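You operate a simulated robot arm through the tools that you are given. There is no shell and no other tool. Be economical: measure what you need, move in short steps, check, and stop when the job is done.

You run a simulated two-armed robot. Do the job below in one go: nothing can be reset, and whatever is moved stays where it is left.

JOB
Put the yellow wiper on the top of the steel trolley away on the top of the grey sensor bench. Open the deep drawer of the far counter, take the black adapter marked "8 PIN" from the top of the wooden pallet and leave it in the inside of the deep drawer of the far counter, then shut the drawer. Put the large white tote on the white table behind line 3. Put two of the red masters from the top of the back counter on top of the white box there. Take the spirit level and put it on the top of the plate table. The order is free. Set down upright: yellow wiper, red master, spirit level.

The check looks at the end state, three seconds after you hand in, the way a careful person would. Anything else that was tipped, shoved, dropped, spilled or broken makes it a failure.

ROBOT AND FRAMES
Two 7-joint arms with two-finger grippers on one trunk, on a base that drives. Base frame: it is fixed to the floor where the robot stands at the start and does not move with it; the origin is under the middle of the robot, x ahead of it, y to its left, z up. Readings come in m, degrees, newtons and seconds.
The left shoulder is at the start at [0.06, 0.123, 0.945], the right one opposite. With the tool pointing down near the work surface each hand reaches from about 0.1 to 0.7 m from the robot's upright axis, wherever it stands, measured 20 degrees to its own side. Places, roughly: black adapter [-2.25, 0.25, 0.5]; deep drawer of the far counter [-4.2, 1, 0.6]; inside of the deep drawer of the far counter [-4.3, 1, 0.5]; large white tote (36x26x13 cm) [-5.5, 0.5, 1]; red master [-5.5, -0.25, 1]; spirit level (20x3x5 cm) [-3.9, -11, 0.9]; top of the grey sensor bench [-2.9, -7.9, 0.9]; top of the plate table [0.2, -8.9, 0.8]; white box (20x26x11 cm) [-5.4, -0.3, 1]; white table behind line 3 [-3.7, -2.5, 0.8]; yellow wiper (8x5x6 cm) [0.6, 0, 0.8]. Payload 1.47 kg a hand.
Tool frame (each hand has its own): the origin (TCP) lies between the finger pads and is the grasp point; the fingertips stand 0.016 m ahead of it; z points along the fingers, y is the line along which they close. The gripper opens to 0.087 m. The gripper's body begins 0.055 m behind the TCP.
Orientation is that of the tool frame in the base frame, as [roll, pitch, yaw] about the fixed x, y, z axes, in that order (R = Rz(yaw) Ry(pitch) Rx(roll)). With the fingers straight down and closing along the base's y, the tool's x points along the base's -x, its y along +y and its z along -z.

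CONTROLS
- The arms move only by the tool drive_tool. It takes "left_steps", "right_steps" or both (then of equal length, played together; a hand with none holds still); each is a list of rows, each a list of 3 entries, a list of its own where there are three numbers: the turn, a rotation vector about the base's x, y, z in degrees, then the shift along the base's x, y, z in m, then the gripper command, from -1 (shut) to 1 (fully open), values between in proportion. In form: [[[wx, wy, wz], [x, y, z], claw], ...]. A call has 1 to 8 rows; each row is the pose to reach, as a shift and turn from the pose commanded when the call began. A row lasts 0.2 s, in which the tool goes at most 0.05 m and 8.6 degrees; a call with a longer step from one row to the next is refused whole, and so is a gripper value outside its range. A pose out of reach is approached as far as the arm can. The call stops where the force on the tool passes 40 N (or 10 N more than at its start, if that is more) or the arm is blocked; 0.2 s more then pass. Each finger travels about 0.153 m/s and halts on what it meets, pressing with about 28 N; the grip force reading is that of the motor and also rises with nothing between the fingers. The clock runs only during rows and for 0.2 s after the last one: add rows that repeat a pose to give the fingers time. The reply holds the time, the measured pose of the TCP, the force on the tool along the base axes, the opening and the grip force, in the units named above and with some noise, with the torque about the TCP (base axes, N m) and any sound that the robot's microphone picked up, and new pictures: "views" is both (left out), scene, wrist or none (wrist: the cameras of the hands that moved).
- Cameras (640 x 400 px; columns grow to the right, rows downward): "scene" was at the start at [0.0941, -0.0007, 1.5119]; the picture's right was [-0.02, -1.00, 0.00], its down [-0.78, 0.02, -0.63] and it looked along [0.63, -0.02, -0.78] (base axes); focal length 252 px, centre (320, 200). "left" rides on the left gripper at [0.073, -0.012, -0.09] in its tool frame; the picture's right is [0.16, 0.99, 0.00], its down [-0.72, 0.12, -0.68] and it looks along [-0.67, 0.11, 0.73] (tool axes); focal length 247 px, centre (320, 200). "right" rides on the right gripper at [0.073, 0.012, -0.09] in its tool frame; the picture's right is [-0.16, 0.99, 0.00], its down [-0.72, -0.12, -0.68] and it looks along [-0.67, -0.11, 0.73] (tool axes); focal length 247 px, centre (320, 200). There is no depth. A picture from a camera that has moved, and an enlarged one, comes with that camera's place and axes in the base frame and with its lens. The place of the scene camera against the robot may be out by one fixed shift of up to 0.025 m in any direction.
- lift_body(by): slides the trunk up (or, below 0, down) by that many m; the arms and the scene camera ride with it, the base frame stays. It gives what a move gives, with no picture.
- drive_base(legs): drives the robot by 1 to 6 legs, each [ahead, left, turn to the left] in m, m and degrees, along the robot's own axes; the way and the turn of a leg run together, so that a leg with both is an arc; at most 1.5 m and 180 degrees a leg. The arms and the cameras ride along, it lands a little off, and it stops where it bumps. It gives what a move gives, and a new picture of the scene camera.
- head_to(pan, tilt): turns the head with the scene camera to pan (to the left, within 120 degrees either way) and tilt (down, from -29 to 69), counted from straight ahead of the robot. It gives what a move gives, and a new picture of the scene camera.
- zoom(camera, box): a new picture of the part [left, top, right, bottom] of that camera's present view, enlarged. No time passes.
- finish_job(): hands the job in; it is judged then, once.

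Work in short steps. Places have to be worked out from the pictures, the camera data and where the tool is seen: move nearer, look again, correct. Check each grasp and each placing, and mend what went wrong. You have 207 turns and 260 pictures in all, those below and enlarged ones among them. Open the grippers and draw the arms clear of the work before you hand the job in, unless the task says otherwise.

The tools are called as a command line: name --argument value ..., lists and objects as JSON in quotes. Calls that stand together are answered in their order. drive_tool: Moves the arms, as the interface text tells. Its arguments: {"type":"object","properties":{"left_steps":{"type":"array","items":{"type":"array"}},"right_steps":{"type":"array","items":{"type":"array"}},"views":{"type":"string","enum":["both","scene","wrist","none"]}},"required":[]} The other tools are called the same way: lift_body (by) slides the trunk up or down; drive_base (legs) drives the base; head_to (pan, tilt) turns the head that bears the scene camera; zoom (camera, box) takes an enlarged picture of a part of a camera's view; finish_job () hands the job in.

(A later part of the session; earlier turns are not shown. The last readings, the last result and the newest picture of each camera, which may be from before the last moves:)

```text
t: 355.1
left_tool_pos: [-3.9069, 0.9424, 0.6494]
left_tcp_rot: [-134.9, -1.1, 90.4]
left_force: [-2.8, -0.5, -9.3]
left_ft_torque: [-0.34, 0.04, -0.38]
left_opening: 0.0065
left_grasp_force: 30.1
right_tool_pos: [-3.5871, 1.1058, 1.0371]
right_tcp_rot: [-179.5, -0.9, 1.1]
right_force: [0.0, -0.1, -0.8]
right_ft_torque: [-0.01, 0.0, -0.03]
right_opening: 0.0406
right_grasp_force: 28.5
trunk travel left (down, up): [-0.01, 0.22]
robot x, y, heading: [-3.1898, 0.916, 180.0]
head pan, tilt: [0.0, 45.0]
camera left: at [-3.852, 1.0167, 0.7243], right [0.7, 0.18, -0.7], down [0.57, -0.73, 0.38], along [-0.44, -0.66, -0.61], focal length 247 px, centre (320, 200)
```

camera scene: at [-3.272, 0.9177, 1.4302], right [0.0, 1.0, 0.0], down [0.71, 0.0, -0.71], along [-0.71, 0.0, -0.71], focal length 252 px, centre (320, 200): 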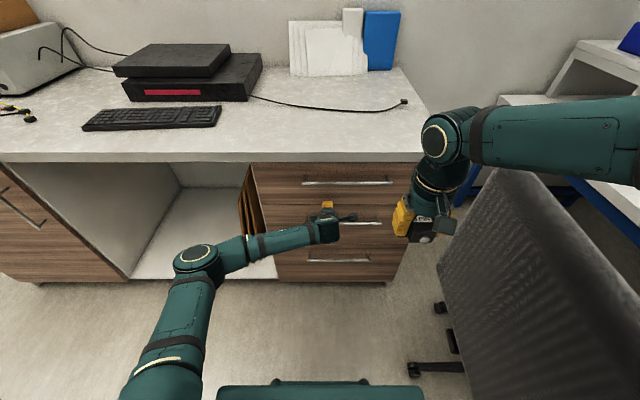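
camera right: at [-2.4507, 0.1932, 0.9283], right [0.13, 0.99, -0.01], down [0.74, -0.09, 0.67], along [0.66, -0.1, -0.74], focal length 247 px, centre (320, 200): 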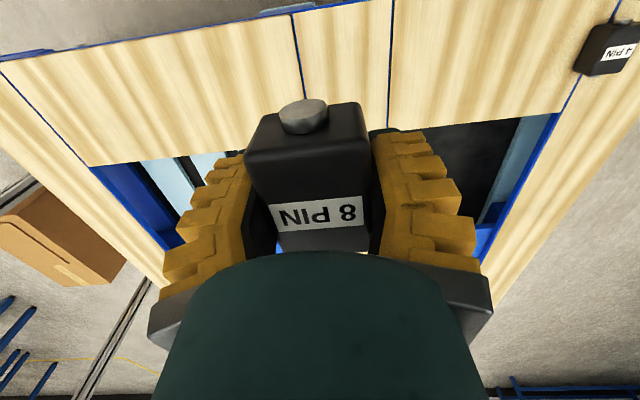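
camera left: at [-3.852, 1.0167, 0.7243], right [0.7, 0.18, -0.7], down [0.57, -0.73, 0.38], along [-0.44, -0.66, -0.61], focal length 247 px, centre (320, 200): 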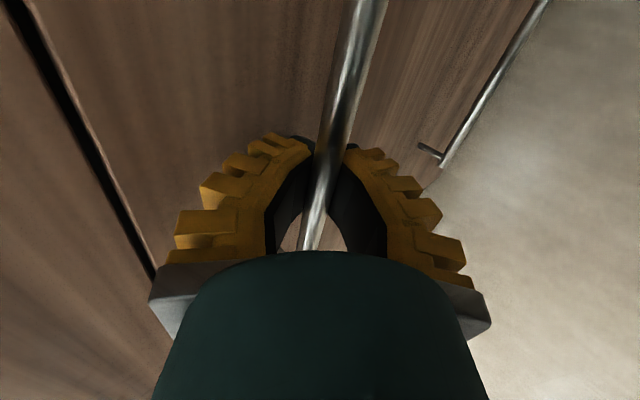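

The bar is gripped. I pull straight out with the arm by 12 cm.

drive_tool --left_steps '[[[0, 0, 0], [0.02, 0, 0], -1], [[0, 0, 0], [0.045, 0, 0], -1], [[0, 0, 0], [0.07, 0, 0], -1], [[0, 0, 0], [0.095, 0, 0], -1], [[0, 0, 0], [0.12, 0, 0], -1]]'

```text
t: 356.3
left_tool_pos: [-3.7969, 0.9436, 0.646]
left_tcp_rot: [-136.3, -1.1, 90.1]
left_force: [2.0, 1.5, -21.1]
left_ft_torque: [-0.14, 0.13, -0.35]
left_opening: 0.0061
left_grasp_force: 30.1
left hand out of reach, approached as far as the arm can: row 5
right_tool_pos: [-3.5857, 1.1047, 1.0377]
right_tcp_rot: [-179.5, -0.8, 1.1]
right_force: [0.6, -1.3, -0.5]
right_ft_torque: [0.02, -0.04, 0.03]
right_opening: 0.0408
right_grasp_force: 28.5
trunk travel left (down, up): [-0.01, 0.22]
robot x, y, heading: [-3.1894, 0.9184, 180.0]
head pan, tilt: [0.0, 45.0]
stopped in row 5 (left hand): the force on the tool passed its limit at 46 N (the readings are from after the stop); the commanded pose is now the measured one
camera scene: at [-3.2728, 0.9182, 1.4302], right [0.0, 1.0, 0.0], down [0.71, 0.0, -0.71], along [-0.71, 0.0, -0.71], focal length 252 px, centre (320, 200)
camera left: at [-3.7444, 1.0164, 0.7227], right [0.71, 0.17, -0.68], down [0.56, -0.73, 0.4], along [-0.43, -0.66, -0.62], focal length 247 px, centre (320, 200)
```

scene: 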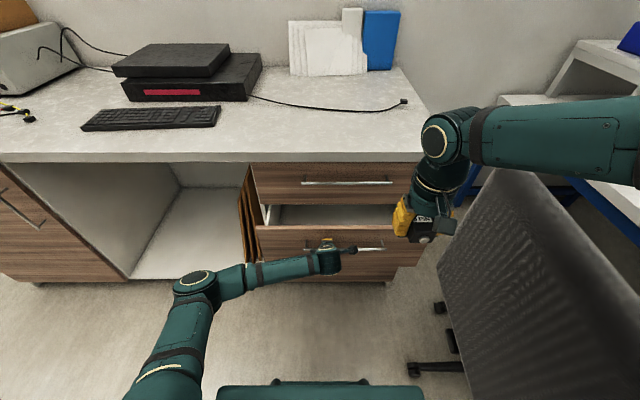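
left: 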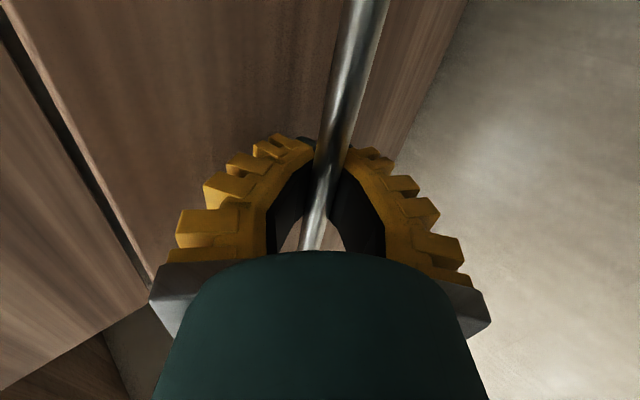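

The drawer opens. I pull the rest by backing the base 0.17 m.

drive_base --legs '[[-0.17, 0, 0]]'

```text
t: 357.8
left_tool_pos: [-3.6278, 0.9426, 0.6456]
left_tcp_rot: [-136.3, -1.1, 90.1]
left_force: [1.8, 0.3, -6.0]
left_ft_torque: [-0.12, 0.07, -0.14]
left_opening: 0.0061
left_grasp_force: 30.5
right_tool_pos: [-3.418, 1.1063, 1.0379]
right_tcp_rot: [-179.4, -0.8, 1.3]
right_force: [0.3, -0.7, -1.2]
right_ft_torque: [-0.02, -0.01, 0.01]
right_opening: 0.0404
right_grasp_force: 28.3
trunk travel left (down, up): [-0.01, 0.22]
robot x, y, heading: [-3.0204, 0.9157, -179.9]
head pan, tilt: [0.0, 45.0]
stopped in leg 1: the force on the tool passed its limit at 41 N (the readings are from after the stop); the commanded pose is now the measured one
camera scene: at [-3.1036, 0.918, 1.4303], right [0.0, 1.0, 0.0], down [0.71, 0.0, -0.71], along [-0.71, 0.0, -0.71], focal length 252 px, centre (320, 200)
```

scene: 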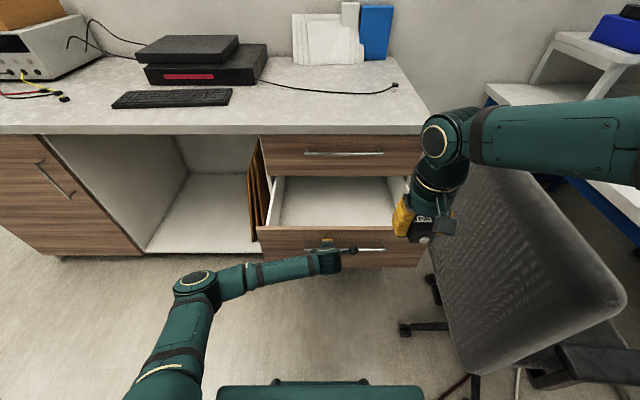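

The drawer stands about 28 cm open and empty. I release the bar and withdraw the left hand back and up.

drive_tool --left_steps '[[[0, 0, 0], [0, 0, 0], -0.4], [[0, 0, 0], [0, 0, 0], 0], [[0, 0, 0], [0.025, 0, 0.025], 0], [[0, 0, 0], [0.05, 0, 0.055], 0], [[0, 0, 0], [0.07, -0.02, 0.09], 0], [[0, 0, 0], [0.08, -0.05, 0.12], 0], [[0, -6, 0], [0.08, -0.08, 0.15], 0], [[0, -12, 0], [0.08, -0.11, 0.18], 0]]' --views "scene"

```text
t: 359.6
left_tool_pos: [-3.5459, 0.8315, 0.8277]
left_tcp_rot: [-148.3, -1.1, 90.3]
left_force: [0.4, 0.3, -0.1]
left_ft_torque: [0.02, 0.02, -0.01]
left_opening: 0.0495
left_grasp_force: 3.8
right_tool_pos: [-3.4168, 1.1041, 1.0386]
right_tcp_rot: [-179.5, -0.8, 1.3]
right_force: [0.8, -0.2, -0.6]
right_ft_torque: [0.04, 0.0, -0.01]
right_opening: 0.0407
right_grasp_force: 28.4
trunk travel left (down, up): [-0.01, 0.22]
robot x, y, heading: [-3.02, 0.9197, -180.0]
head pan, tilt: [0.0, 45.0]
camera scene: at [-3.1029, 0.9178, 1.4302], right [0.0, 1.0, 0.0], down [0.71, 0.0, -0.71], along [-0.71, 0.0, -0.71], focal length 252 px, centre (320, 200)
```

scene: 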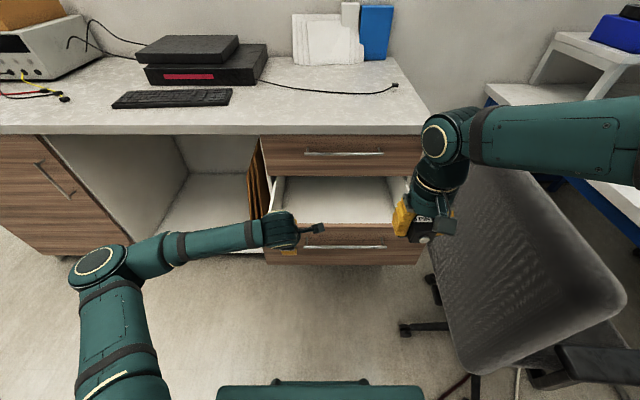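

The drawer stays open. I raise the left hand a bit more and drive 0.14 m forward so the right hand reaches over the drawer.

drive_tool --left_steps '[[[0, 0, 0], [0.02, -0.03, 0.03], 0], [[0, 0, 0], [0.04, -0.06, 0.06], 0], [[0, 0, 0], [0.06, -0.09, 0.09], 0]]' --views "none"

drive_base --legs '[[0.14, 0, 0]]'

```text
t: 360.4
left_tool_pos: [-3.49, 0.7444, 0.9185]
left_tcp_rot: [-148.2, -1.0, 90.4]
left_force: [0.5, 1.1, -0.2]
left_ft_torque: [0.01, 0.02, -0.04]
left_opening: 0.049
left_grasp_force: 3.9
right_tool_pos: [-3.4164, 1.1045, 1.0381]
right_tcp_rot: [-179.5, -0.7, 1.3]
right_force: [0.2, -0.8, -0.1]
right_ft_torque: [0.02, 0.01, 0.0]
right_opening: 0.0404
right_grasp_force: 27.8
trunk travel left (down, up): [-0.01, 0.22]
robot x, y, heading: [-3.0201, 0.9182, -179.8]
head pan, tilt: [0.0, 45.0]
```

```text
t: 361.8
left_tool_pos: [-3.6305, 0.7451, 0.9171]
left_tcp_rot: [-148.3, -1.1, 90.2]
left_force: [-0.6, -0.4, -0.1]
left_ft_torque: [-0.03, -0.04, 0.0]
left_opening: 0.0489
left_grasp_force: 3.9
right_tool_pos: [-3.5576, 1.1062, 1.0367]
right_tcp_rot: [-179.6, -0.8, 1.1]
right_force: [-1.6, -0.2, -1.0]
right_ft_torque: [0.01, 0.0, -0.01]
right_opening: 0.0404
right_grasp_force: 28.3
trunk travel left (down, up): [-0.01, 0.22]
robot x, y, heading: [-3.1616, 0.9169, 179.9]
head pan, tilt: [0.0, 45.0]
camera scene: at [-3.2434, 0.9181, 1.43], right [0.0, 1.0, 0.0], down [0.71, 0.0, -0.71], along [-0.71, 0.0, -0.71], focal length 252 px, centre (320, 200)
```

scene: 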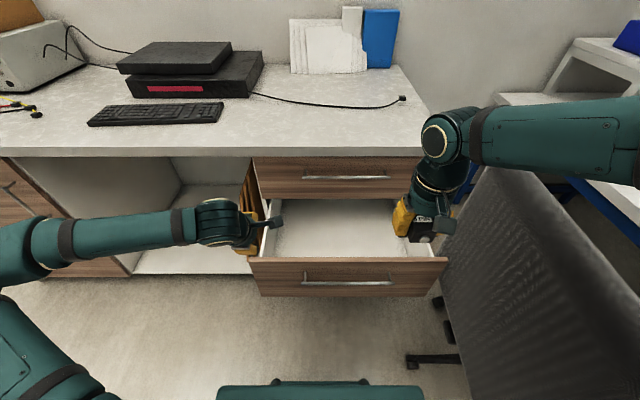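

I bring the adapter over the drawer at [-3.79, 1.03] and start down.

drive_tool --right_steps '[[[0, 0, 0], [-0.045, -0.015, 0], -1], [[0, 0, 0], [-0.09, -0.03, 0], -1], [[0, 0, 0], [-0.135, -0.045, 0], -1], [[0, 0, 0], [-0.18, -0.06, 0], -1], [[0, 0, 0], [-0.225, -0.075, -0.01], -1], [[0, 0, 0], [-0.228, -0.075, -0.06], -1], [[0, 0, 0], [-0.228, -0.075, -0.11], -1], [[0, 0, 0], [-0.228, -0.075, -0.16], -1]]'

```text
t: 363.6
left_tool_pos: [-3.6296, 0.7454, 0.9188]
left_tcp_rot: [-148.3, -1.1, 90.4]
left_force: [0.0, -1.2, -0.7]
left_ft_torque: [-0.04, -0.03, 0.02]
left_opening: 0.0492
left_grasp_force: 4.0
right_tool_pos: [-3.7854, 1.0343, 0.8769]
right_tcp_rot: [-179.5, -0.8, 1.0]
right_force: [0.0, 0.0, -1.2]
right_ft_torque: [-0.02, -0.03, -0.01]
right_opening: 0.0406
right_grasp_force: 27.5
trunk travel left (down, up): [-0.01, 0.22]
robot x, y, heading: [-3.16, 0.9194, 179.7]
head pan, tilt: [0.0, 45.0]
camera scene: at [-3.2429, 0.9182, 1.4301], right [0.0, 1.0, 0.0], down [0.71, 0.0, -0.71], along [-0.71, 0.0, -0.71], focal length 252 px, centre (320, 200)
camera right: at [-3.7137, 1.0229, 0.9686], right [-0.14, -0.99, -0.01], down [-0.73, 0.1, 0.67], along [-0.66, 0.1, -0.74], focal length 247 px, centre (320, 200)
```

scene: 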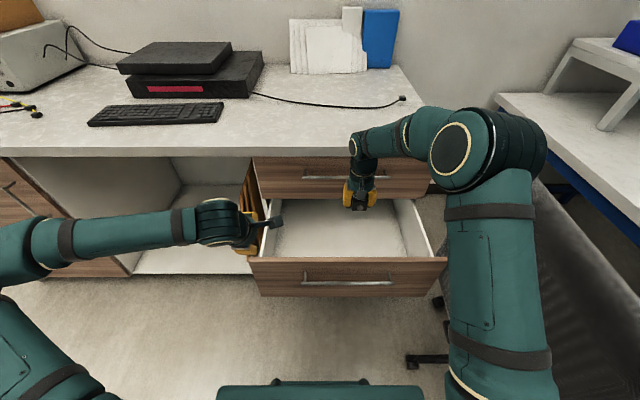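
right: 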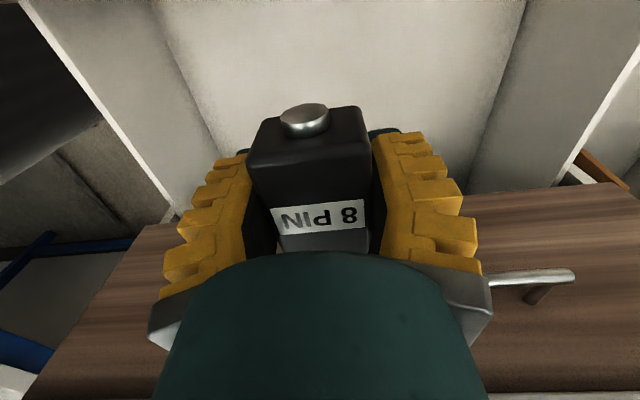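

Clear on all sides. I lower it further toward the drawer floor.

drive_tool --right_steps '[[[0, 0, 0], [0, 0, -0.045], -1], [[0, 0, 0], [0, 0, -0.09], -1], [[0, 0, 0], [0, 0, -0.135], -1], [[0, 0, 0], [0, 0, -0.18], -1], [[0, 0, 0], [0, 0, -0.225], -1], [[0, 0, 0], [0, 0, -0.26], -1], [[0, 0, 0], [0, 0, -0.285], -1], [[0, 0, 0], [0, 0, -0.305], -1]]'

```text
t: 365.4
left_tool_pos: [-3.6304, 0.7443, 0.9185]
left_tcp_rot: [-148.3, -1.2, 90.3]
left_force: [-0.2, -0.3, -1.0]
left_ft_torque: [0.0, -0.01, -0.05]
left_opening: 0.0493
left_grasp_force: 4.3
right_tool_pos: [-3.7856, 1.0344, 0.5724]
right_tcp_rot: [-179.6, -0.9, 1.1]
right_force: [0.0, 0.4, -1.5]
right_ft_torque: [0.01, 0.0, -0.04]
right_opening: 0.0409
right_grasp_force: 27.7
trunk travel left (down, up): [-0.01, 0.22]
robot x, y, heading: [-3.1599, 0.9143, 180.1]
head pan, tilt: [0.0, 45.0]
camera scene: at [-3.2426, 0.9182, 1.4301], right [0.0, 1.0, 0.0], down [0.71, 0.0, -0.71], along [-0.71, 0.0, -0.71], focal length 252 px, centre (320, 200)
camera right: at [-3.7136, 1.0231, 0.6636], right [-0.14, -0.99, -0.01], down [-0.74, 0.1, 0.67], along [-0.66, 0.1, -0.74], focal length 247 px, centre (320, 200)
```

scene: 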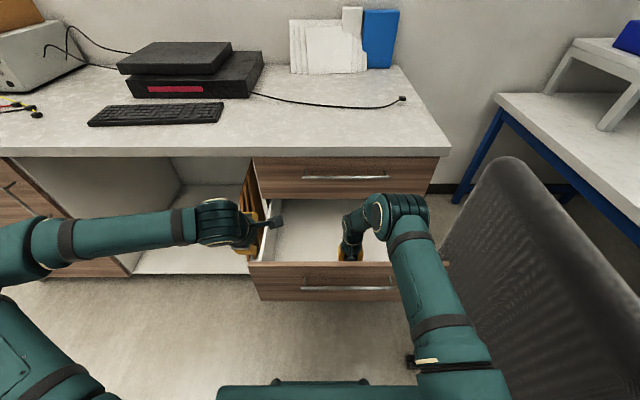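
right: 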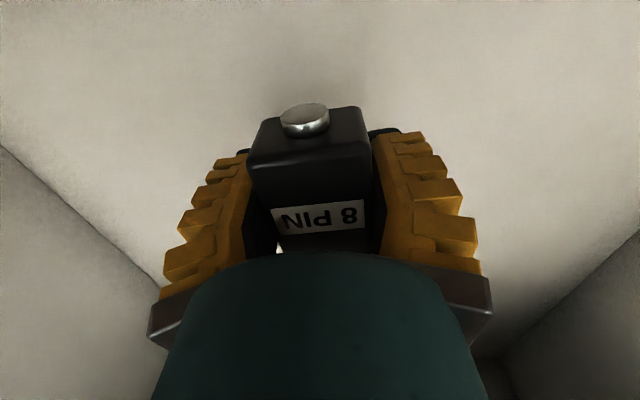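

I keep lowering in small steps until contact.

drive_tool --right_steps '[[[0, 0, 0], [0, 0, -0.015], -1], [[0, 0, 0], [0, 0, -0.028], -1], [[0, 0, 0], [0, 0, -0.04], -1], [[0, 0, 0], [0, 0, -0.05], -1], [[0, 0, 0], [0, 0, -0.06], -1], [[0, 0, 0], [0, 0, -0.07], -1], [[0, 0, 0], [0, 0, -0.08], -1]]' --views "none"

```text
t: 367.0
left_tool_pos: [-3.6292, 0.7449, 0.9181]
left_tcp_rot: [-148.3, -1.1, 90.3]
left_force: [0.4, 0.3, -0.2]
left_ft_torque: [-0.03, -0.01, 0.07]
left_opening: 0.0492
left_grasp_force: 4.1
right_tool_pos: [-3.7944, 1.0318, 0.5062]
right_tcp_rot: [-179.5, 0.4, 1.1]
right_force: [-2.9, 2.2, 21.0]
right_ft_torque: [-0.56, -0.01, 0.17]
right_opening: 0.0404
right_grasp_force: 27.6
trunk travel left (down, up): [-0.01, 0.22]
robot x, y, heading: [-3.1574, 0.9183, 180.0]
head pan, tilt: [0.0, 45.0]
stopped in row 7 (right hand): the force on the tool passed its limit at 53 N (the readings are from after the stop); the commanded pose is now the measured one
```

Contact with the floor at z ≈ 0.506. I open and rise out of the drawer.

drive_tool --right_steps '[[[0, 0, 0], [0, 0, 0.003], 0], [[0, 0, 0], [0, 0, 0.003], 0.8], [[0, 0, 0], [0, 0, 0.003], 1], [[0, 0, 0], [0, 0, 0.04], 1], [[0, 0, 0], [0, 0, 0.085], 1], [[0, 0, 0], [0, 0, 0.13], 1], [[0, 0, 0], [0, 0, 0.175], 1], [[0, 0, 0], [0, 0, 0.22], 1]]' --views "wrist"

```text
t: 368.8
left_tool_pos: [-3.6285, 0.7453, 0.9186]
left_tcp_rot: [-148.3, -1.1, 90.2]
left_force: [0.4, -0.3, 1.3]
left_ft_torque: [0.01, -0.02, -0.01]
left_opening: 0.0488
left_grasp_force: 4.2
right_tool_pos: [-3.7958, 1.03, 0.7206]
right_tcp_rot: [-179.5, -0.1, 1.0]
right_force: [-0.2, 0.0, 0.0]
right_ft_torque: [0.02, 0.01, -0.02]
right_opening: 0.0869
right_grasp_force: 0.1
trunk travel left (down, up): [-0.01, 0.22]
robot x, y, heading: [-3.1581, 0.9162, 180.0]
head pan, tilt: [0.0, 45.0]
camera right: at [-3.7225, 1.0196, 0.8105], right [-0.14, -0.99, -0.01], down [-0.73, 0.1, 0.68], along [-0.67, 0.1, -0.73], focal length 247 px, centre (320, 200)
```

right: 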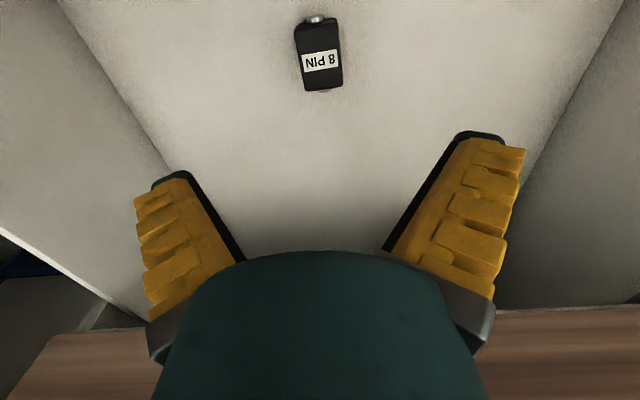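

The adapter lies in the drawer. I lift the right hand out and back, then back the base 0.15 m for closing.

drive_tool --right_steps '[[[0, 0, 0], [0, 0, 0.045], 1], [[0, 0, 0], [0, 0, 0.09], 1], [[0, 0, 0], [0, 0, 0.135], 1], [[0, 0, 0], [0, 0, 0.18], 1], [[0, 0, 0], [0, 0, 0.225], 1], [[0, 0, 0], [0.03, 0.02, 0.255], 1], [[0, 0, 0], [0.07, 0.04, 0.275], 1], [[0, 0, 0], [0.11, 0.06, 0.285], 1]]' --views "none"

drive_tool --right_steps '[[[0, 0, 0], [0.04, 0, 0.02], 0], [[0, 0, 0], [0.08, 0, 0.03], -1], [[0, 0, 0], [0.12, 0, 0.04], -1], [[0, 0, 0], [0.14, 0, 0.05], -1]]' --left_steps '[[[0, 0, 0], [0.03, 0, 0], 0], [[0, 0, 0], [0.06, 0, 0], -1], [[0, 0, 0], [0.09, 0, 0], -1], [[0, 0, 0], [0.1, 0, 0], -1]]' --views "none"

drive_base --legs '[[-0.15, 0, 0]]'

```text
t: 370.6
left_tool_pos: [-3.6295, 0.7449, 0.9194]
left_tcp_rot: [-148.3, -1.1, 90.3]
left_force: [0.4, 0.0, -0.6]
left_ft_torque: [-0.02, 0.03, 0.0]
left_opening: 0.049
left_grasp_force: 4.0
right_tool_pos: [-3.6797, 1.0869, 1.0054]
right_tcp_rot: [-179.4, 0.0, 1.2]
right_force: [0.2, 0.0, 0.2]
right_ft_torque: [-0.01, 0.04, -0.03]
right_opening: 0.0871
right_grasp_force: 0.1
trunk travel left (down, up): [-0.01, 0.22]
robot x, y, heading: [-3.1591, 0.9183, 179.8]
head pan, tilt: [0.0, 45.0]
```

```text
t: 371.6
left_tool_pos: [-3.5795, 0.7486, 0.9343]
left_tcp_rot: [-148.3, -1.1, 90.3]
left_force: [0.8, -0.1, -0.6]
left_ft_torque: [0.0, -0.02, 0.02]
left_opening: 0.0
left_grasp_force: 27.9
left hand out of reach, approached as far as the arm can: row 2, 3, 4
right_tool_pos: [-3.5408, 1.0922, 1.0574]
right_tcp_rot: [-179.5, -0.1, 1.2]
right_force: [0.0, 0.1, 0.5]
right_ft_torque: [0.02, 0.0, 0.01]
right_opening: 0.0003
right_grasp_force: 27.9
trunk travel left (down, up): [-0.01, 0.22]
robot x, y, heading: [-3.1581, 0.9173, 179.8]
head pan, tilt: [0.0, 45.0]
```

```text
t: 372.9
left_tool_pos: [-3.432, 0.7482, 0.9346]
left_tcp_rot: [-148.3, -1.0, 90.3]
left_force: [-0.6, -0.2, 0.0]
left_ft_torque: [-0.01, 0.01, 0.02]
left_opening: 0.0
left_grasp_force: 28.3
right_tool_pos: [-3.3927, 1.0898, 1.058]
right_tcp_rot: [-179.5, 0.1, 1.2]
right_force: [-0.4, -0.7, 0.1]
right_ft_torque: [-0.04, 0.04, -0.01]
right_opening: 0.0
right_grasp_force: 28.2
trunk travel left (down, up): [-0.01, 0.22]
robot x, y, heading: [-3.0169, 0.918, 180.1]
head pan, tilt: [0.0, 45.0]
camera scene: at [-3.0944, 0.918, 1.4303], right [0.0, 1.0, 0.0], down [0.71, 0.0, -0.71], along [-0.71, 0.0, -0.71], focal length 252 px, centre (320, 200)
```

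scene: 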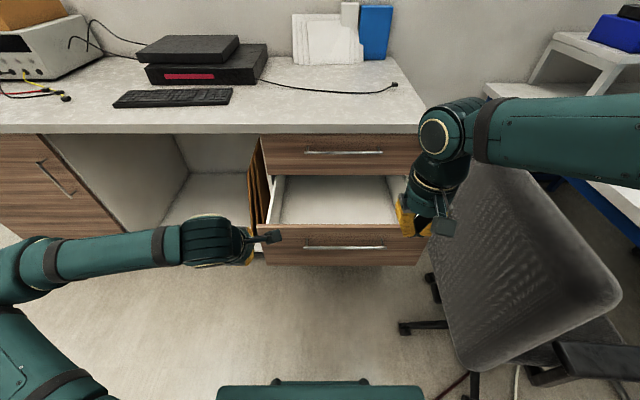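

I swing the closed left hand down in front of the drawer front, below its handle.

drive_tool --left_steps '[[[0, 0, 0], [-0.012, 0.024, -0.04], -1], [[0, 0, 0], [-0.024, 0.048, -0.08], -1], [[0, 0, 0], [-0.036, 0.072, -0.12], -1], [[0, 0, 0], [-0.048, 0.096, -0.16], -1], [[0, 0, 0], [-0.06, 0.12, -0.2], -1], [[0, 0, 0], [-0.072, 0.144, -0.24], -1], [[0, 0, 0], [-0.084, 0.168, -0.28], -1], [[0, 0, 0], [-0.096, 0.192, -0.32], -1]]' --views "none"

drive_tool --left_steps '[[[0, 7, 0], [-0.01, 0.02, -0.02], -1], [[0, 14, 0], [-0.02, 0.04, -0.04], -1], [[0, 14, 0], [-0.02, 0.04, -0.05], -1]]'

```text
t: 374.7
left_tool_pos: [-3.5267, 0.9407, 0.6146]
left_tcp_rot: [-148.3, -1.1, 90.3]
left_force: [-0.1, -0.5, 1.4]
left_ft_torque: [0.01, -0.01, 0.01]
left_opening: 0.0001
left_grasp_force: 28.2
right_tool_pos: [-3.3952, 1.0913, 1.0578]
right_tcp_rot: [-179.6, 0.0, 1.2]
right_force: [-0.1, -0.1, -0.7]
right_ft_torque: [0.03, -0.01, -0.02]
right_opening: 0.0
right_grasp_force: 28.1
trunk travel left (down, up): [-0.01, 0.22]
robot x, y, heading: [-3.0138, 0.9184, 179.8]
head pan, tilt: [0.0, 45.0]
```

```text
t: 375.5
left_tool_pos: [-3.5904, 0.9659, 0.617]
left_tcp_rot: [-139.6, -0.6, 88.9]
left_force: [0.7, -0.5, -0.3]
left_ft_torque: [-0.01, -0.01, -0.01]
left_opening: 0.0002
left_grasp_force: 27.8
left hand out of reach, approached as far as the arm can: row 1, 2, 3
right_tool_pos: [-3.3948, 1.0914, 1.0592]
right_tcp_rot: [-179.4, 0.0, 1.1]
right_force: [0.2, -0.5, 0.2]
right_ft_torque: [0.02, -0.02, 0.03]
right_opening: 0.0
right_grasp_force: 28.2
trunk travel left (down, up): [-0.01, 0.22]
robot x, y, heading: [-3.0132, 0.9136, 179.9]
head pan, tilt: [0.0, 45.0]
camera scene: at [-3.0956, 0.918, 1.4302], right [0.0, 1.0, 0.0], down [0.71, 0.0, -0.71], along [-0.71, 0.0, -0.71], focal length 252 px, centre (320, 200)
camera left: at [-3.5415, 1.0375, 0.6949], right [0.75, 0.15, -0.64], down [0.52, -0.74, 0.43], along [-0.4, -0.66, -0.64], focal length 247 px, centre (320, 200)
```

scene: 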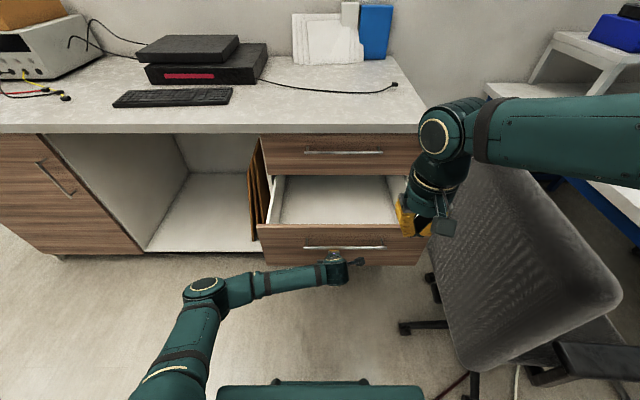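
left: 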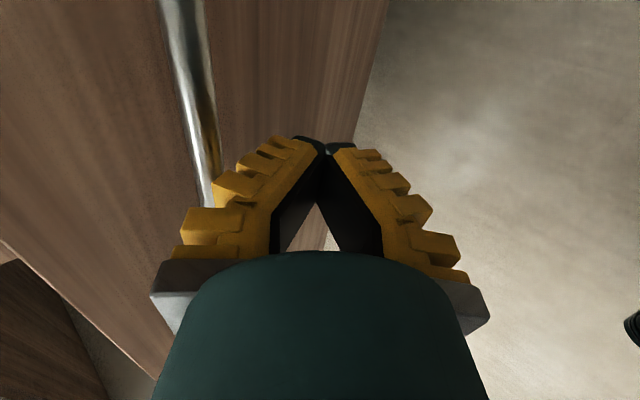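

The fingertips point at the panel just below the handle. I push by driving the base forward.

drive_base --legs '[[0.34, 0, 0]]'

```text
t: 377.5
left_tool_pos: [-3.8882, 0.97, 0.6164]
left_tcp_rot: [-140.1, -0.6, 88.6]
left_force: [2.0, -1.4, -1.6]
left_ft_torque: [0.07, 0.1, 0.03]
left_opening: 0.0002
left_grasp_force: 27.8
right_tool_pos: [-3.6971, 1.0932, 1.0577]
right_tcp_rot: [-179.5, 0.0, 0.9]
right_force: [0.1, -0.3, 0.1]
right_ft_torque: [-0.07, -0.03, -0.04]
right_opening: 0.0001
right_grasp_force: 27.6
trunk travel left (down, up): [-0.01, 0.22]
robot x, y, heading: [-3.3167, 0.9195, 179.7]
head pan, tilt: [0.0, 45.0]
stopped in leg 1: the force on the tool passed its limit at 86 N (the readings are from after the stop); the commanded pose is now the measured one
camera scene: at [-3.3975, 0.9196, 1.4302], right [0.01, 1.0, 0.0], down [0.71, 0.0, -0.71], along [-0.71, 0.0, -0.71], focal length 252 px, centre (320, 200)
```

scene: 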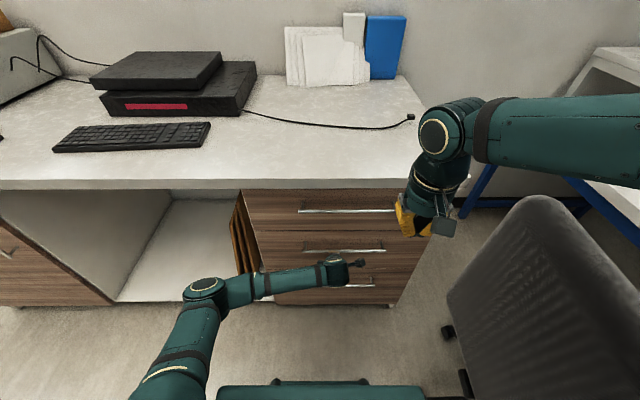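

zoom --camera "scene" --box '[220, 180, 440, 320]'

zoom --camera "left" --box '[0, 0, 640, 400]'

```text
2.86 times, centred on (330, 250) of scene
camera zoom: at [-3.3975, 0.9196, 1.4302], right [0.01, 1.0, 0.0], down [0.71, 0.0, -0.71], along [-0.71, 0.0, -0.71], focal length 720 px, centre (291, 57)
```

zoom: 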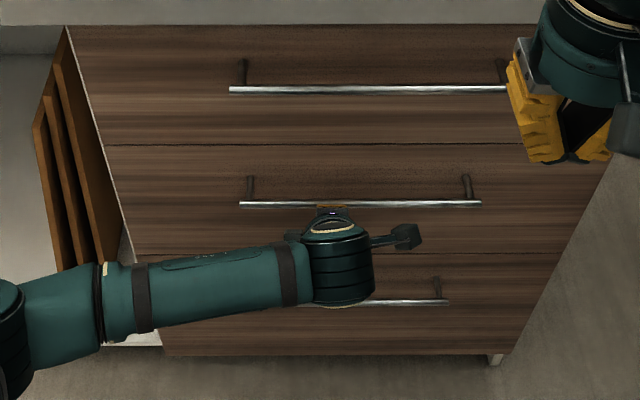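

```text
1.00 times, centred on (320, 200) of left (not enlarged: the box is as wide or as high as the picture)
camera zoom: at [-3.839, 1.0422, 0.6943], right [0.76, 0.15, -0.63], down [0.51, -0.74, 0.44], along [-0.4, -0.66, -0.64], focal length 247 px, centre (320, 200)
```

zoom: 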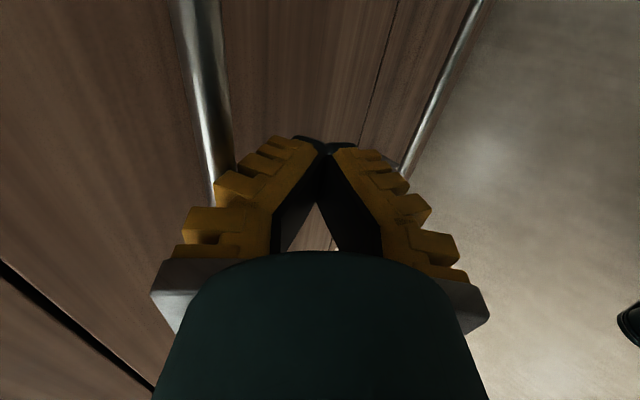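

The drawer is flush shut. I withdraw the left hand, back away, and restore the trunk height.

drive_base --legs '[[-0.3, 0, 0]]'

drive_tool --left_steps '[[[0, 0, 0], [0, -0.02, 0.045], -1], [[0, 0, 0], [0, -0.04, 0.09], -1], [[0, -8, 0], [0, -0.06, 0.135], -1], [[0, -16, 0], [0, -0.08, 0.18], -1], [[0, -24, 0], [0, -0.1, 0.22], -1], [[0, -32, 0], [0, -0.12, 0.26], -1], [[0, -38, 0], [0, -0.14, 0.3], -1], [[0, -38, 0], [0, -0.15, 0.34], -1]]' --views "none"

lift_body --by 0.15

```text
t: 379.6
left_tool_pos: [-3.5915, 0.9684, 0.6166]
left_tcp_rot: [-140.0, -0.6, 88.7]
left_force: [-0.4, -0.3, 0.3]
left_ft_torque: [-0.03, 0.03, 0.03]
left_opening: 0.0
left_grasp_force: 27.9
right_tool_pos: [-3.3973, 1.093, 1.0576]
right_tcp_rot: [-179.5, -0.1, 0.9]
right_force: [-0.1, -0.4, 0.6]
right_ft_torque: [0.0, 0.01, -0.01]
right_opening: 0.0
right_grasp_force: 27.9
trunk travel left (down, up): [-0.01, 0.22]
robot x, y, heading: [-3.0164, 0.9163, 179.5]
head pan, tilt: [0.0, 45.0]
camera scene: at [-3.0991, 0.9178, 1.4302], right [0.01, 1.0, 0.0], down [0.71, 0.0, -0.71], along [-0.71, 0.0, -0.71], focal length 252 px, centre (320, 200)
```

scene: 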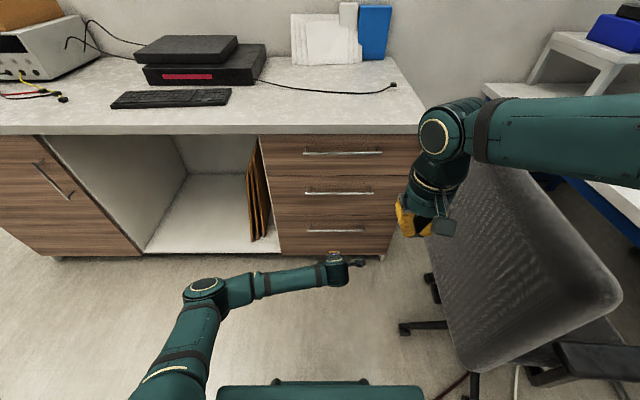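

```text
t: 381.4
left_tool_pos: [-3.5931, 0.8203, 0.9576]
left_tcp_rot: [-178.0, -1.4, 89.4]
left_force: [-1.0, 0.6, 0.3]
left_ft_torque: [0.0, 0.01, 0.0]
left_opening: 0.0001
left_grasp_force: 27.8
right_tool_pos: [-3.3971, 1.0919, 1.0576]
right_tcp_rot: [-179.5, 0.0, 0.9]
right_force: [0.0, 1.0, 0.1]
right_ft_torque: [0.0, -0.02, 0.01]
right_opening: 0.0
right_grasp_force: 27.9
trunk travel left (down, up): [-0.01, 0.22]
robot x, y, heading: [-3.0141, 0.9175, 179.9]
head pan, tilt: [0.0, 45.0]
```

```text
t: 383.1
left_tool_pos: [-3.5944, 0.8213, 1.1058]
left_tcp_rot: [-178.1, -1.3, 89.4]
left_force: [0.1, 0.0, 0.7]
left_ft_torque: [0.0, -0.03, 0.01]
left_opening: 0.0
left_grasp_force: 28.6
right_tool_pos: [-3.3977, 1.0926, 1.2077]
right_tcp_rot: [-179.5, 0.0, 0.9]
right_force: [-0.5, -1.0, -0.3]
right_ft_torque: [-0.01, 0.02, -0.01]
right_opening: 0.0002
right_grasp_force: 28.2
trunk travel left (down, up): [-0.16, 0.07]
robot x, y, heading: [-3.0199, 0.9163, 179.7]
head pan, tilt: [0.0, 45.0]
```

I rotate the left hand back to its standard yaw and tuck it, then drive south-west to the passage.

drive_tool --left_steps '[[[0, 0, -8.5], [0.02, -0.01, 0.01], -1], [[0, 0, -17], [0.04, -0.01, 0.02], -1], [[0, 0, -25.5], [0.06, -0.02, 0.03], -1], [[0, 0, -34], [0.08, -0.02, 0.04], -1], [[0, 0, -42.5], [0.1, -0.02, 0.05], -1], [[0, 0, -51], [0.12, -0.02, 0.06], -1], [[0, 0, -59.5], [0.14, -0.02, 0.07], -1], [[0, 0, -68], [0.16, -0.02, 0.08], -1]]' --views "none"

drive_tool --left_steps '[[[0, 0, -8.5], [0, 0, 0], -1], [[0, 0, -17], [0, 0, 0], -1], [[0, 0, -21], [0, 0, 0], -1]]' --views "none"

drive_base --legs '[[0, 1.2, 0], [0, 1.05, 0], [0.5, 0, 0]]'

head_to --pan 0 --tilt 25

```text
t: 384.9
left_tool_pos: [-3.4328, 0.8005, 1.1889]
left_tcp_rot: [-178.1, -1.3, 21.3]
left_force: [0.1, -0.1, -0.3]
left_ft_torque: [-0.01, -0.02, -0.03]
left_opening: 0.0
left_grasp_force: 27.9
right_tool_pos: [-3.3963, 1.0921, 1.2072]
right_tcp_rot: [-179.5, 0.0, 1.0]
right_force: [1.0, 0.5, 0.5]
right_ft_torque: [-0.03, 0.01, -0.02]
right_opening: 0.0002
right_grasp_force: 27.7
trunk travel left (down, up): [-0.16, 0.07]
robot x, y, heading: [-3.0165, 0.9133, 179.7]
head pan, tilt: [0.0, 45.0]
```

```text
t: 385.7
left_tool_pos: [-3.4329, 0.8021, 1.1869]
left_tcp_rot: [-178.0, -1.3, 0.4]
left_force: [0.6, 0.0, 0.2]
left_ft_torque: [0.0, 0.0, -0.01]
left_opening: 0.0
left_grasp_force: 27.9
right_tool_pos: [-3.3988, 1.0922, 1.2068]
right_tcp_rot: [-179.5, 0.1, 1.0]
right_force: [-0.3, 0.1, 0.1]
right_ft_torque: [0.0, -0.02, 0.0]
right_opening: 0.0001
right_grasp_force: 27.8
trunk travel left (down, up): [-0.16, 0.07]
robot x, y, heading: [-3.0155, 0.9165, 179.9]
head pan, tilt: [0.0, 45.0]
```

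```text
t: 408.2
left_tool_pos: [-3.9589, -1.4166, 1.1878]
left_tcp_rot: [-178.0, -1.3, -1.6]
left_force: [0.8, -0.6, 0.1]
left_ft_torque: [0.0, 0.03, -0.03]
left_opening: 0.0001
left_grasp_force: 28.4
right_tool_pos: [-3.9137, -1.1268, 1.2076]
right_tcp_rot: [-179.4, 0.0, -1.1]
right_force: [-0.5, 1.1, -0.2]
right_ft_torque: [-0.03, -0.01, -0.02]
right_opening: 0.0001
right_grasp_force: 27.9
trunk travel left (down, up): [-0.16, 0.07]
robot x, y, heading: [-3.5384, -1.3145, 177.5]
head pan, tilt: [0.0, 45.0]
camera scene: at [-3.6212, -1.3109, 1.5801], right [0.04, 1.0, 0.0], down [0.71, -0.03, -0.71], along [-0.71, 0.03, -0.71], focal length 252 px, centre (320, 200)
```

scene: 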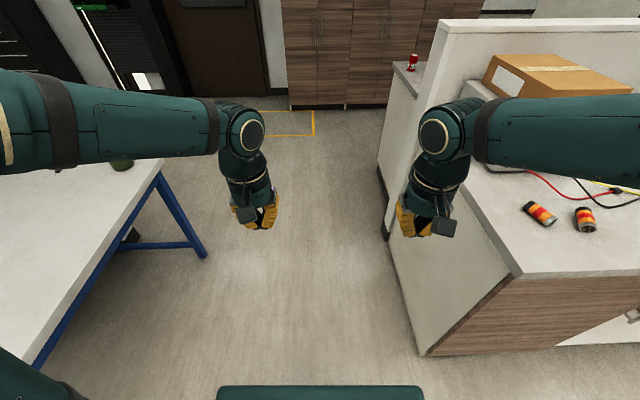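

```text
t: 409.0
left_tool_pos: [-3.9582, -1.4172, 1.188]
left_tcp_rot: [-178.0, -1.3, -1.6]
left_force: [-0.3, 0.3, -0.3]
left_ft_torque: [-0.01, -0.01, -0.03]
left_opening: 0.0001
left_grasp_force: 28.3
right_tool_pos: [-3.9117, -1.1272, 1.2076]
right_tcp_rot: [-179.5, 0.0, -1.2]
right_force: [-0.3, 0.5, -0.6]
right_ft_torque: [-0.02, -0.02, -0.01]
right_opening: 0.0
right_grasp_force: 27.9
trunk travel left (down, up): [-0.16, 0.07]
robot x, y, heading: [-3.5315, -1.3127, 177.8]
head pan, tilt: [0.0, 25.0]
camera scene: at [-3.6314, -1.3105, 1.6107], right [0.04, 1.0, 0.0], down [0.42, -0.02, -0.91], along [-0.91, 0.04, -0.42], focal length 252 px, centre (320, 200)
```

scene: 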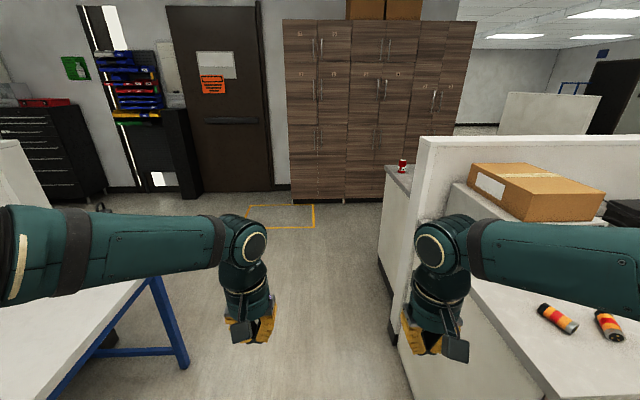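

The back counter's end is visible beyond the partition, with one red master at its corner. I drive west to x ≈ -6, then turn to face +x.

drive_base --legs '[[1.25, 0.02, 2], [1.2, 0, 0], [0, 0, -180]]'

head_to --pan 30 --tilt 25

```text
t: 428.4
left_tool_pos: [-5.5765, -1.1313, 1.1884]
left_tcp_rot: [-178.0, -1.4, 177.9]
left_force: [-0.6, 0.1, 0.3]
left_ft_torque: [0.0, -0.03, 0.02]
left_opening: 0.0
left_grasp_force: 27.9
right_tool_pos: [-5.6244, -1.4206, 1.2084]
right_tcp_rot: [-179.5, 0.1, 178.5]
right_force: [-0.3, 0.6, 0.2]
right_ft_torque: [-0.02, -0.03, 0.01]
right_opening: 0.0002
right_grasp_force: 27.4
trunk travel left (down, up): [-0.16, 0.07]
robot x, y, heading: [-5.9993, -1.2269, -2.8]
head pan, tilt: [0.0, 25.0]
camera scene: at [-5.8874, -1.2326, 1.6108], right [-0.05, -1.0, 0.0], down [-0.42, 0.02, -0.91], along [0.91, -0.04, -0.42], focal length 252 px, centre (320, 200)
```

scene: 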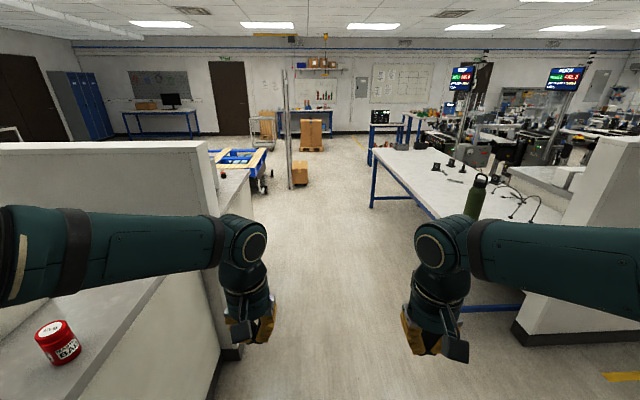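

```text
t: 429.4
left_tool_pos: [-5.5768, -1.1312, 1.1871]
left_tcp_rot: [-178.0, -1.3, 178.0]
left_force: [-0.2, -0.6, -0.6]
left_ft_torque: [-0.01, -0.01, 0.0]
left_opening: 0.0
left_grasp_force: 28.0
right_tool_pos: [-5.6253, -1.4199, 1.2082]
right_tcp_rot: [-179.5, -0.1, 178.5]
right_force: [0.3, -0.4, -0.7]
right_ft_torque: [-0.03, 0.03, 0.0]
right_opening: 0.0001
right_grasp_force: 27.7
trunk travel left (down, up): [-0.16, 0.07]
robot x, y, heading: [-5.9971, -1.2321, -2.8]
head pan, tilt: [30.0, 25.0]
camera scene: at [-5.8974, -1.186, 1.6108], right [0.46, -0.89, 0.0], down [-0.38, -0.19, -0.91], along [0.81, 0.41, -0.42], focal length 252 px, centre (320, 200)
```

scene: 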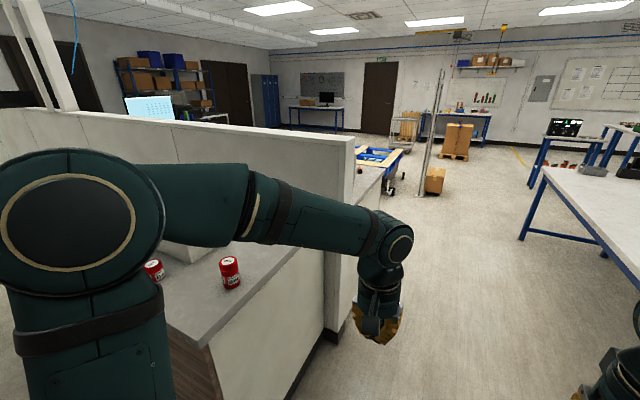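

head_to --pan 75 --tilt 35

```text
t: 430.5
left_tool_pos: [-5.5768, -1.1319, 1.1877]
left_tcp_rot: [-178.0, -1.2, 177.9]
left_force: [-0.7, 0.3, -0.5]
left_ft_torque: [0.0, 0.0, 0.0]
left_opening: 0.0
left_grasp_force: 27.8
right_tool_pos: [-5.625, -1.422, 1.2072]
right_tcp_rot: [-179.6, 0.1, 178.4]
right_force: [0.3, -0.1, -0.4]
right_ft_torque: [0.0, -0.02, -0.01]
right_opening: 0.0002
right_grasp_force: 27.8
trunk travel left (down, up): [-0.16, 0.07]
robot x, y, heading: [-5.9979, -1.2298, -2.7]
head pan, tilt: [75.0, 35.0]
camera scene: at [-5.9524, -1.1442, 1.595], right [0.95, -0.31, 0.0], down [-0.18, -0.55, -0.82], along [0.25, 0.78, -0.57], focal length 252 px, centre (320, 200)
```

scene: 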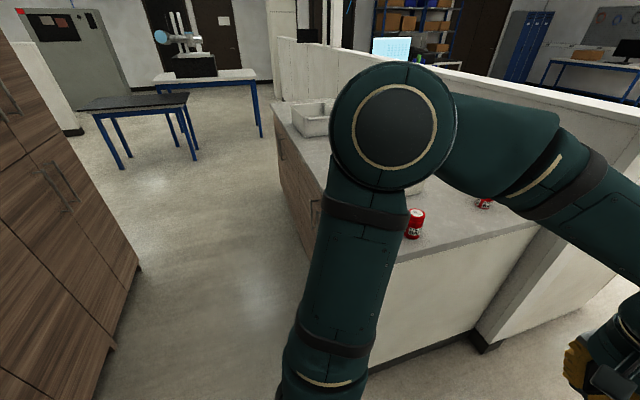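

The aisle between cabinets (x ≈ -6.92) and back counter is wide enough. I back up to x ≈ -6.4 and slide left alongside the counter.

head_to --pan 0 --tilt 40

drive_base --legs '[[-0.38, 0, 2.7], [0, 0.9, 0]]'

```text
t: 432.0
left_tool_pos: [-5.5767, -1.1325, 1.1882]
left_tcp_rot: [-178.0, -1.3, 177.8]
left_force: [0.9, 0.5, -0.8]
left_ft_torque: [-0.01, 0.02, 0.03]
left_opening: 0.0002
left_grasp_force: 28.5
right_tool_pos: [-5.6236, -1.421, 1.2075]
right_tcp_rot: [-179.5, 0.0, 178.4]
right_force: [0.7, 0.2, 0.0]
right_ft_torque: [-0.01, -0.02, 0.0]
right_opening: 0.0
right_grasp_force: 28.0
trunk travel left (down, up): [-0.16, 0.07]
robot x, y, heading: [-5.9967, -1.2297, -2.7]
head pan, tilt: [0.0, 40.0]
camera scene: at [-5.8945, -1.2321, 1.5874], right [-0.05, -1.0, 0.0], down [-0.64, 0.03, -0.77], along [0.77, -0.04, -0.64], focal length 252 px, centre (320, 200)
```

scene: 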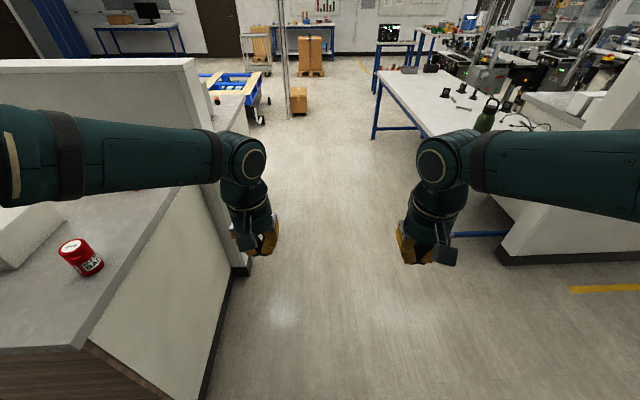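

```text
t: 442.3
left_tool_pos: [-5.9749, -0.1943, 1.1876]
left_tcp_rot: [-178.0, -1.3, -178.7]
left_force: [0.5, 0.2, -0.8]
left_ft_torque: [0.01, 0.0, -0.03]
left_opening: 0.0001
left_grasp_force: 28.2
right_tool_pos: [-6.0043, -0.4857, 1.2072]
right_tcp_rot: [-179.5, 0.0, -178.2]
right_force: [0.9, 0.2, 0.0]
right_ft_torque: [0.0, 0.0, -0.04]
right_opening: 0.0
right_grasp_force: 27.6
trunk travel left (down, up): [-0.16, 0.07]
robot x, y, heading: [-6.3873, -0.3163, 0.8]
head pan, tilt: [0.0, 40.0]
camera scene: at [-6.2854, -0.3144, 1.5874], right [0.01, -1.0, 0.0], down [-0.64, -0.01, -0.77], along [0.77, 0.01, -0.64], focal length 252 px, centre (320, 200)
```

scene: 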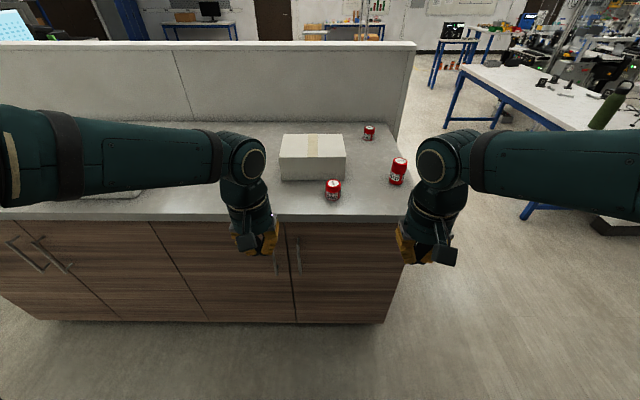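

zoom --camera "scene" --box '[260, 100, 430, 220]'

```text
3.33 times, centred on (345, 160) of scene
camera zoom: at [-6.2854, -0.3144, 1.5874], right [0.01, -1.0, 0.0], down [-0.64, -0.01, -0.77], along [0.77, 0.01, -0.64], focal length 840 px, centre (237, 333)
```

zoom: 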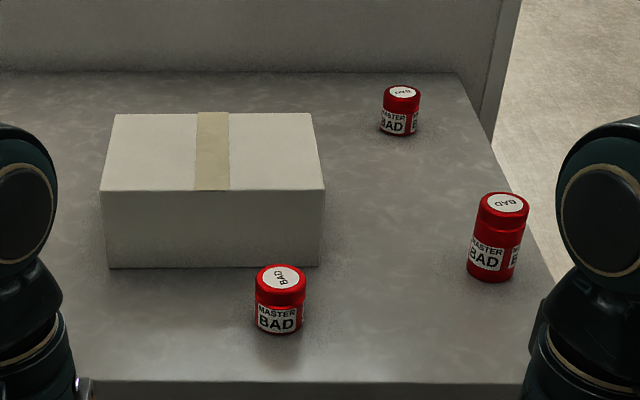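

Three red masters stand around the white box: front [-5.57, -0.34], right [-5.48, -0.60], back one. Box size implies the top is at z ≈ 1.0. I raise the trunk and move closer.

lift_body --by 0.06

drive_base --legs '[[0.33, 0, -0.8]]'

head_to --pan 0 --tilt 50

```text
t: 443.3
left_tool_pos: [-5.9741, -0.1958, 1.2472]
left_tcp_rot: [-177.9, -1.3, -178.7]
left_force: [0.1, -0.2, 0.8]
left_ft_torque: [0.0, 0.03, 0.02]
left_opening: 0.0001
left_grasp_force: 27.2
right_tool_pos: [-6.0039, -0.486, 1.2668]
right_tcp_rot: [-179.5, 0.1, -178.2]
right_force: [-0.2, 0.3, -0.9]
right_ft_torque: [0.0, -0.01, -0.01]
right_opening: 0.0
right_grasp_force: 28.2
trunk travel left (down, up): [-0.22, 0.01]
robot x, y, heading: [-6.3872, -0.3167, 0.4]
head pan, tilt: [0.0, 40.0]
```

```text
t: 445.5
left_tool_pos: [-5.6411, -0.1971, 1.2484]
left_tcp_rot: [-177.9, -1.2, -179.2]
left_force: [0.3, -1.2, 0.1]
left_ft_torque: [-0.02, 0.01, 0.03]
left_opening: 0.0
left_grasp_force: 28.0
right_tool_pos: [-5.6752, -0.4879, 1.2694]
right_tcp_rot: [-179.5, 0.0, -178.7]
right_force: [-0.6, 0.6, -0.2]
right_ft_torque: [0.01, 0.0, 0.01]
right_opening: 0.0001
right_grasp_force: 28.4
trunk travel left (down, up): [-0.22, 0.01]
robot x, y, heading: [-6.0569, -0.3103, -0.3]
head pan, tilt: [0.0, 40.0]
camera scene: at [-5.9539, -0.3136, 1.6474], right [0.0, -1.0, 0.0], down [-0.64, 0.0, -0.77], along [0.77, 0.0, -0.64], focal length 252 px, centre (320, 200)
```

scene: 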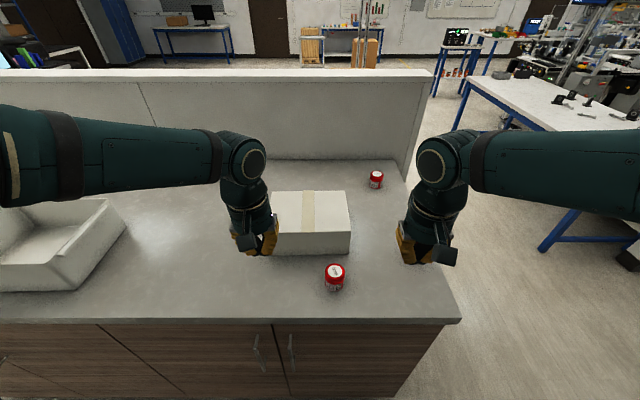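

```text
t: 446.2
left_tool_pos: [-5.642, -0.1964, 1.2487]
left_tcp_rot: [-178.0, -1.3, -179.3]
left_force: [-0.9, 1.1, -0.4]
left_ft_torque: [0.0, 0.02, 0.0]
left_opening: 0.0002
left_grasp_force: 28.2
right_tool_pos: [-5.6749, -0.4877, 1.2688]
right_tcp_rot: [-179.5, 0.0, -178.7]
right_force: [-0.6, 0.4, 0.4]
right_ft_torque: [-0.02, -0.02, 0.01]
right_opening: 0.0
right_grasp_force: 27.0
trunk travel left (down, up): [-0.22, 0.01]
robot x, y, heading: [-6.0577, -0.3157, 0.0]
head pan, tilt: [0.0, 50.0]
camera scene: at [-5.9627, -0.3136, 1.6333], right [0.0, -1.0, 0.0], down [-0.77, 0.0, -0.64], along [0.64, 0.0, -0.77], focal length 252 px, centre (320, 200)
```

scene: 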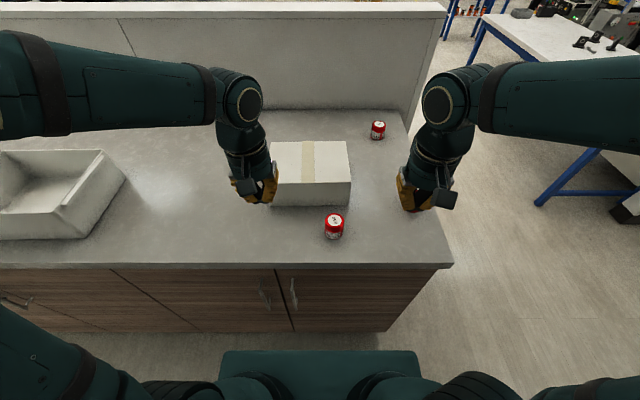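

I bring the right hand, opened, over the front master and move the left hand aside.

drive_tool --right_steps '[[[0, 0, 0], [0.03, 0.03, -0.01], 1], [[0, 0, 0], [0.06, 0.06, -0.02], 1], [[0, 0, 0], [0.09, 0.1, -0.03], 1], [[0, 0, 0], [0.115, 0.136, -0.04], 1], [[0, 0, 0], [0.115, 0.136, -0.05], 1]]' --left_steps '[[[0, 0, 0], [-0.02, 0.03, 0], -1], [[0, 0, 0], [-0.04, 0.06, 0], -1], [[0, 0, 0], [-0.06, 0.09, 0], -1], [[0, 0, 0], [-0.08, 0.12, 0], -1], [[0, 0, 0], [-0.08, 0.15, 0], -1]]'

```text
refused: row 3 steps farther than a row can; nothing moved
```

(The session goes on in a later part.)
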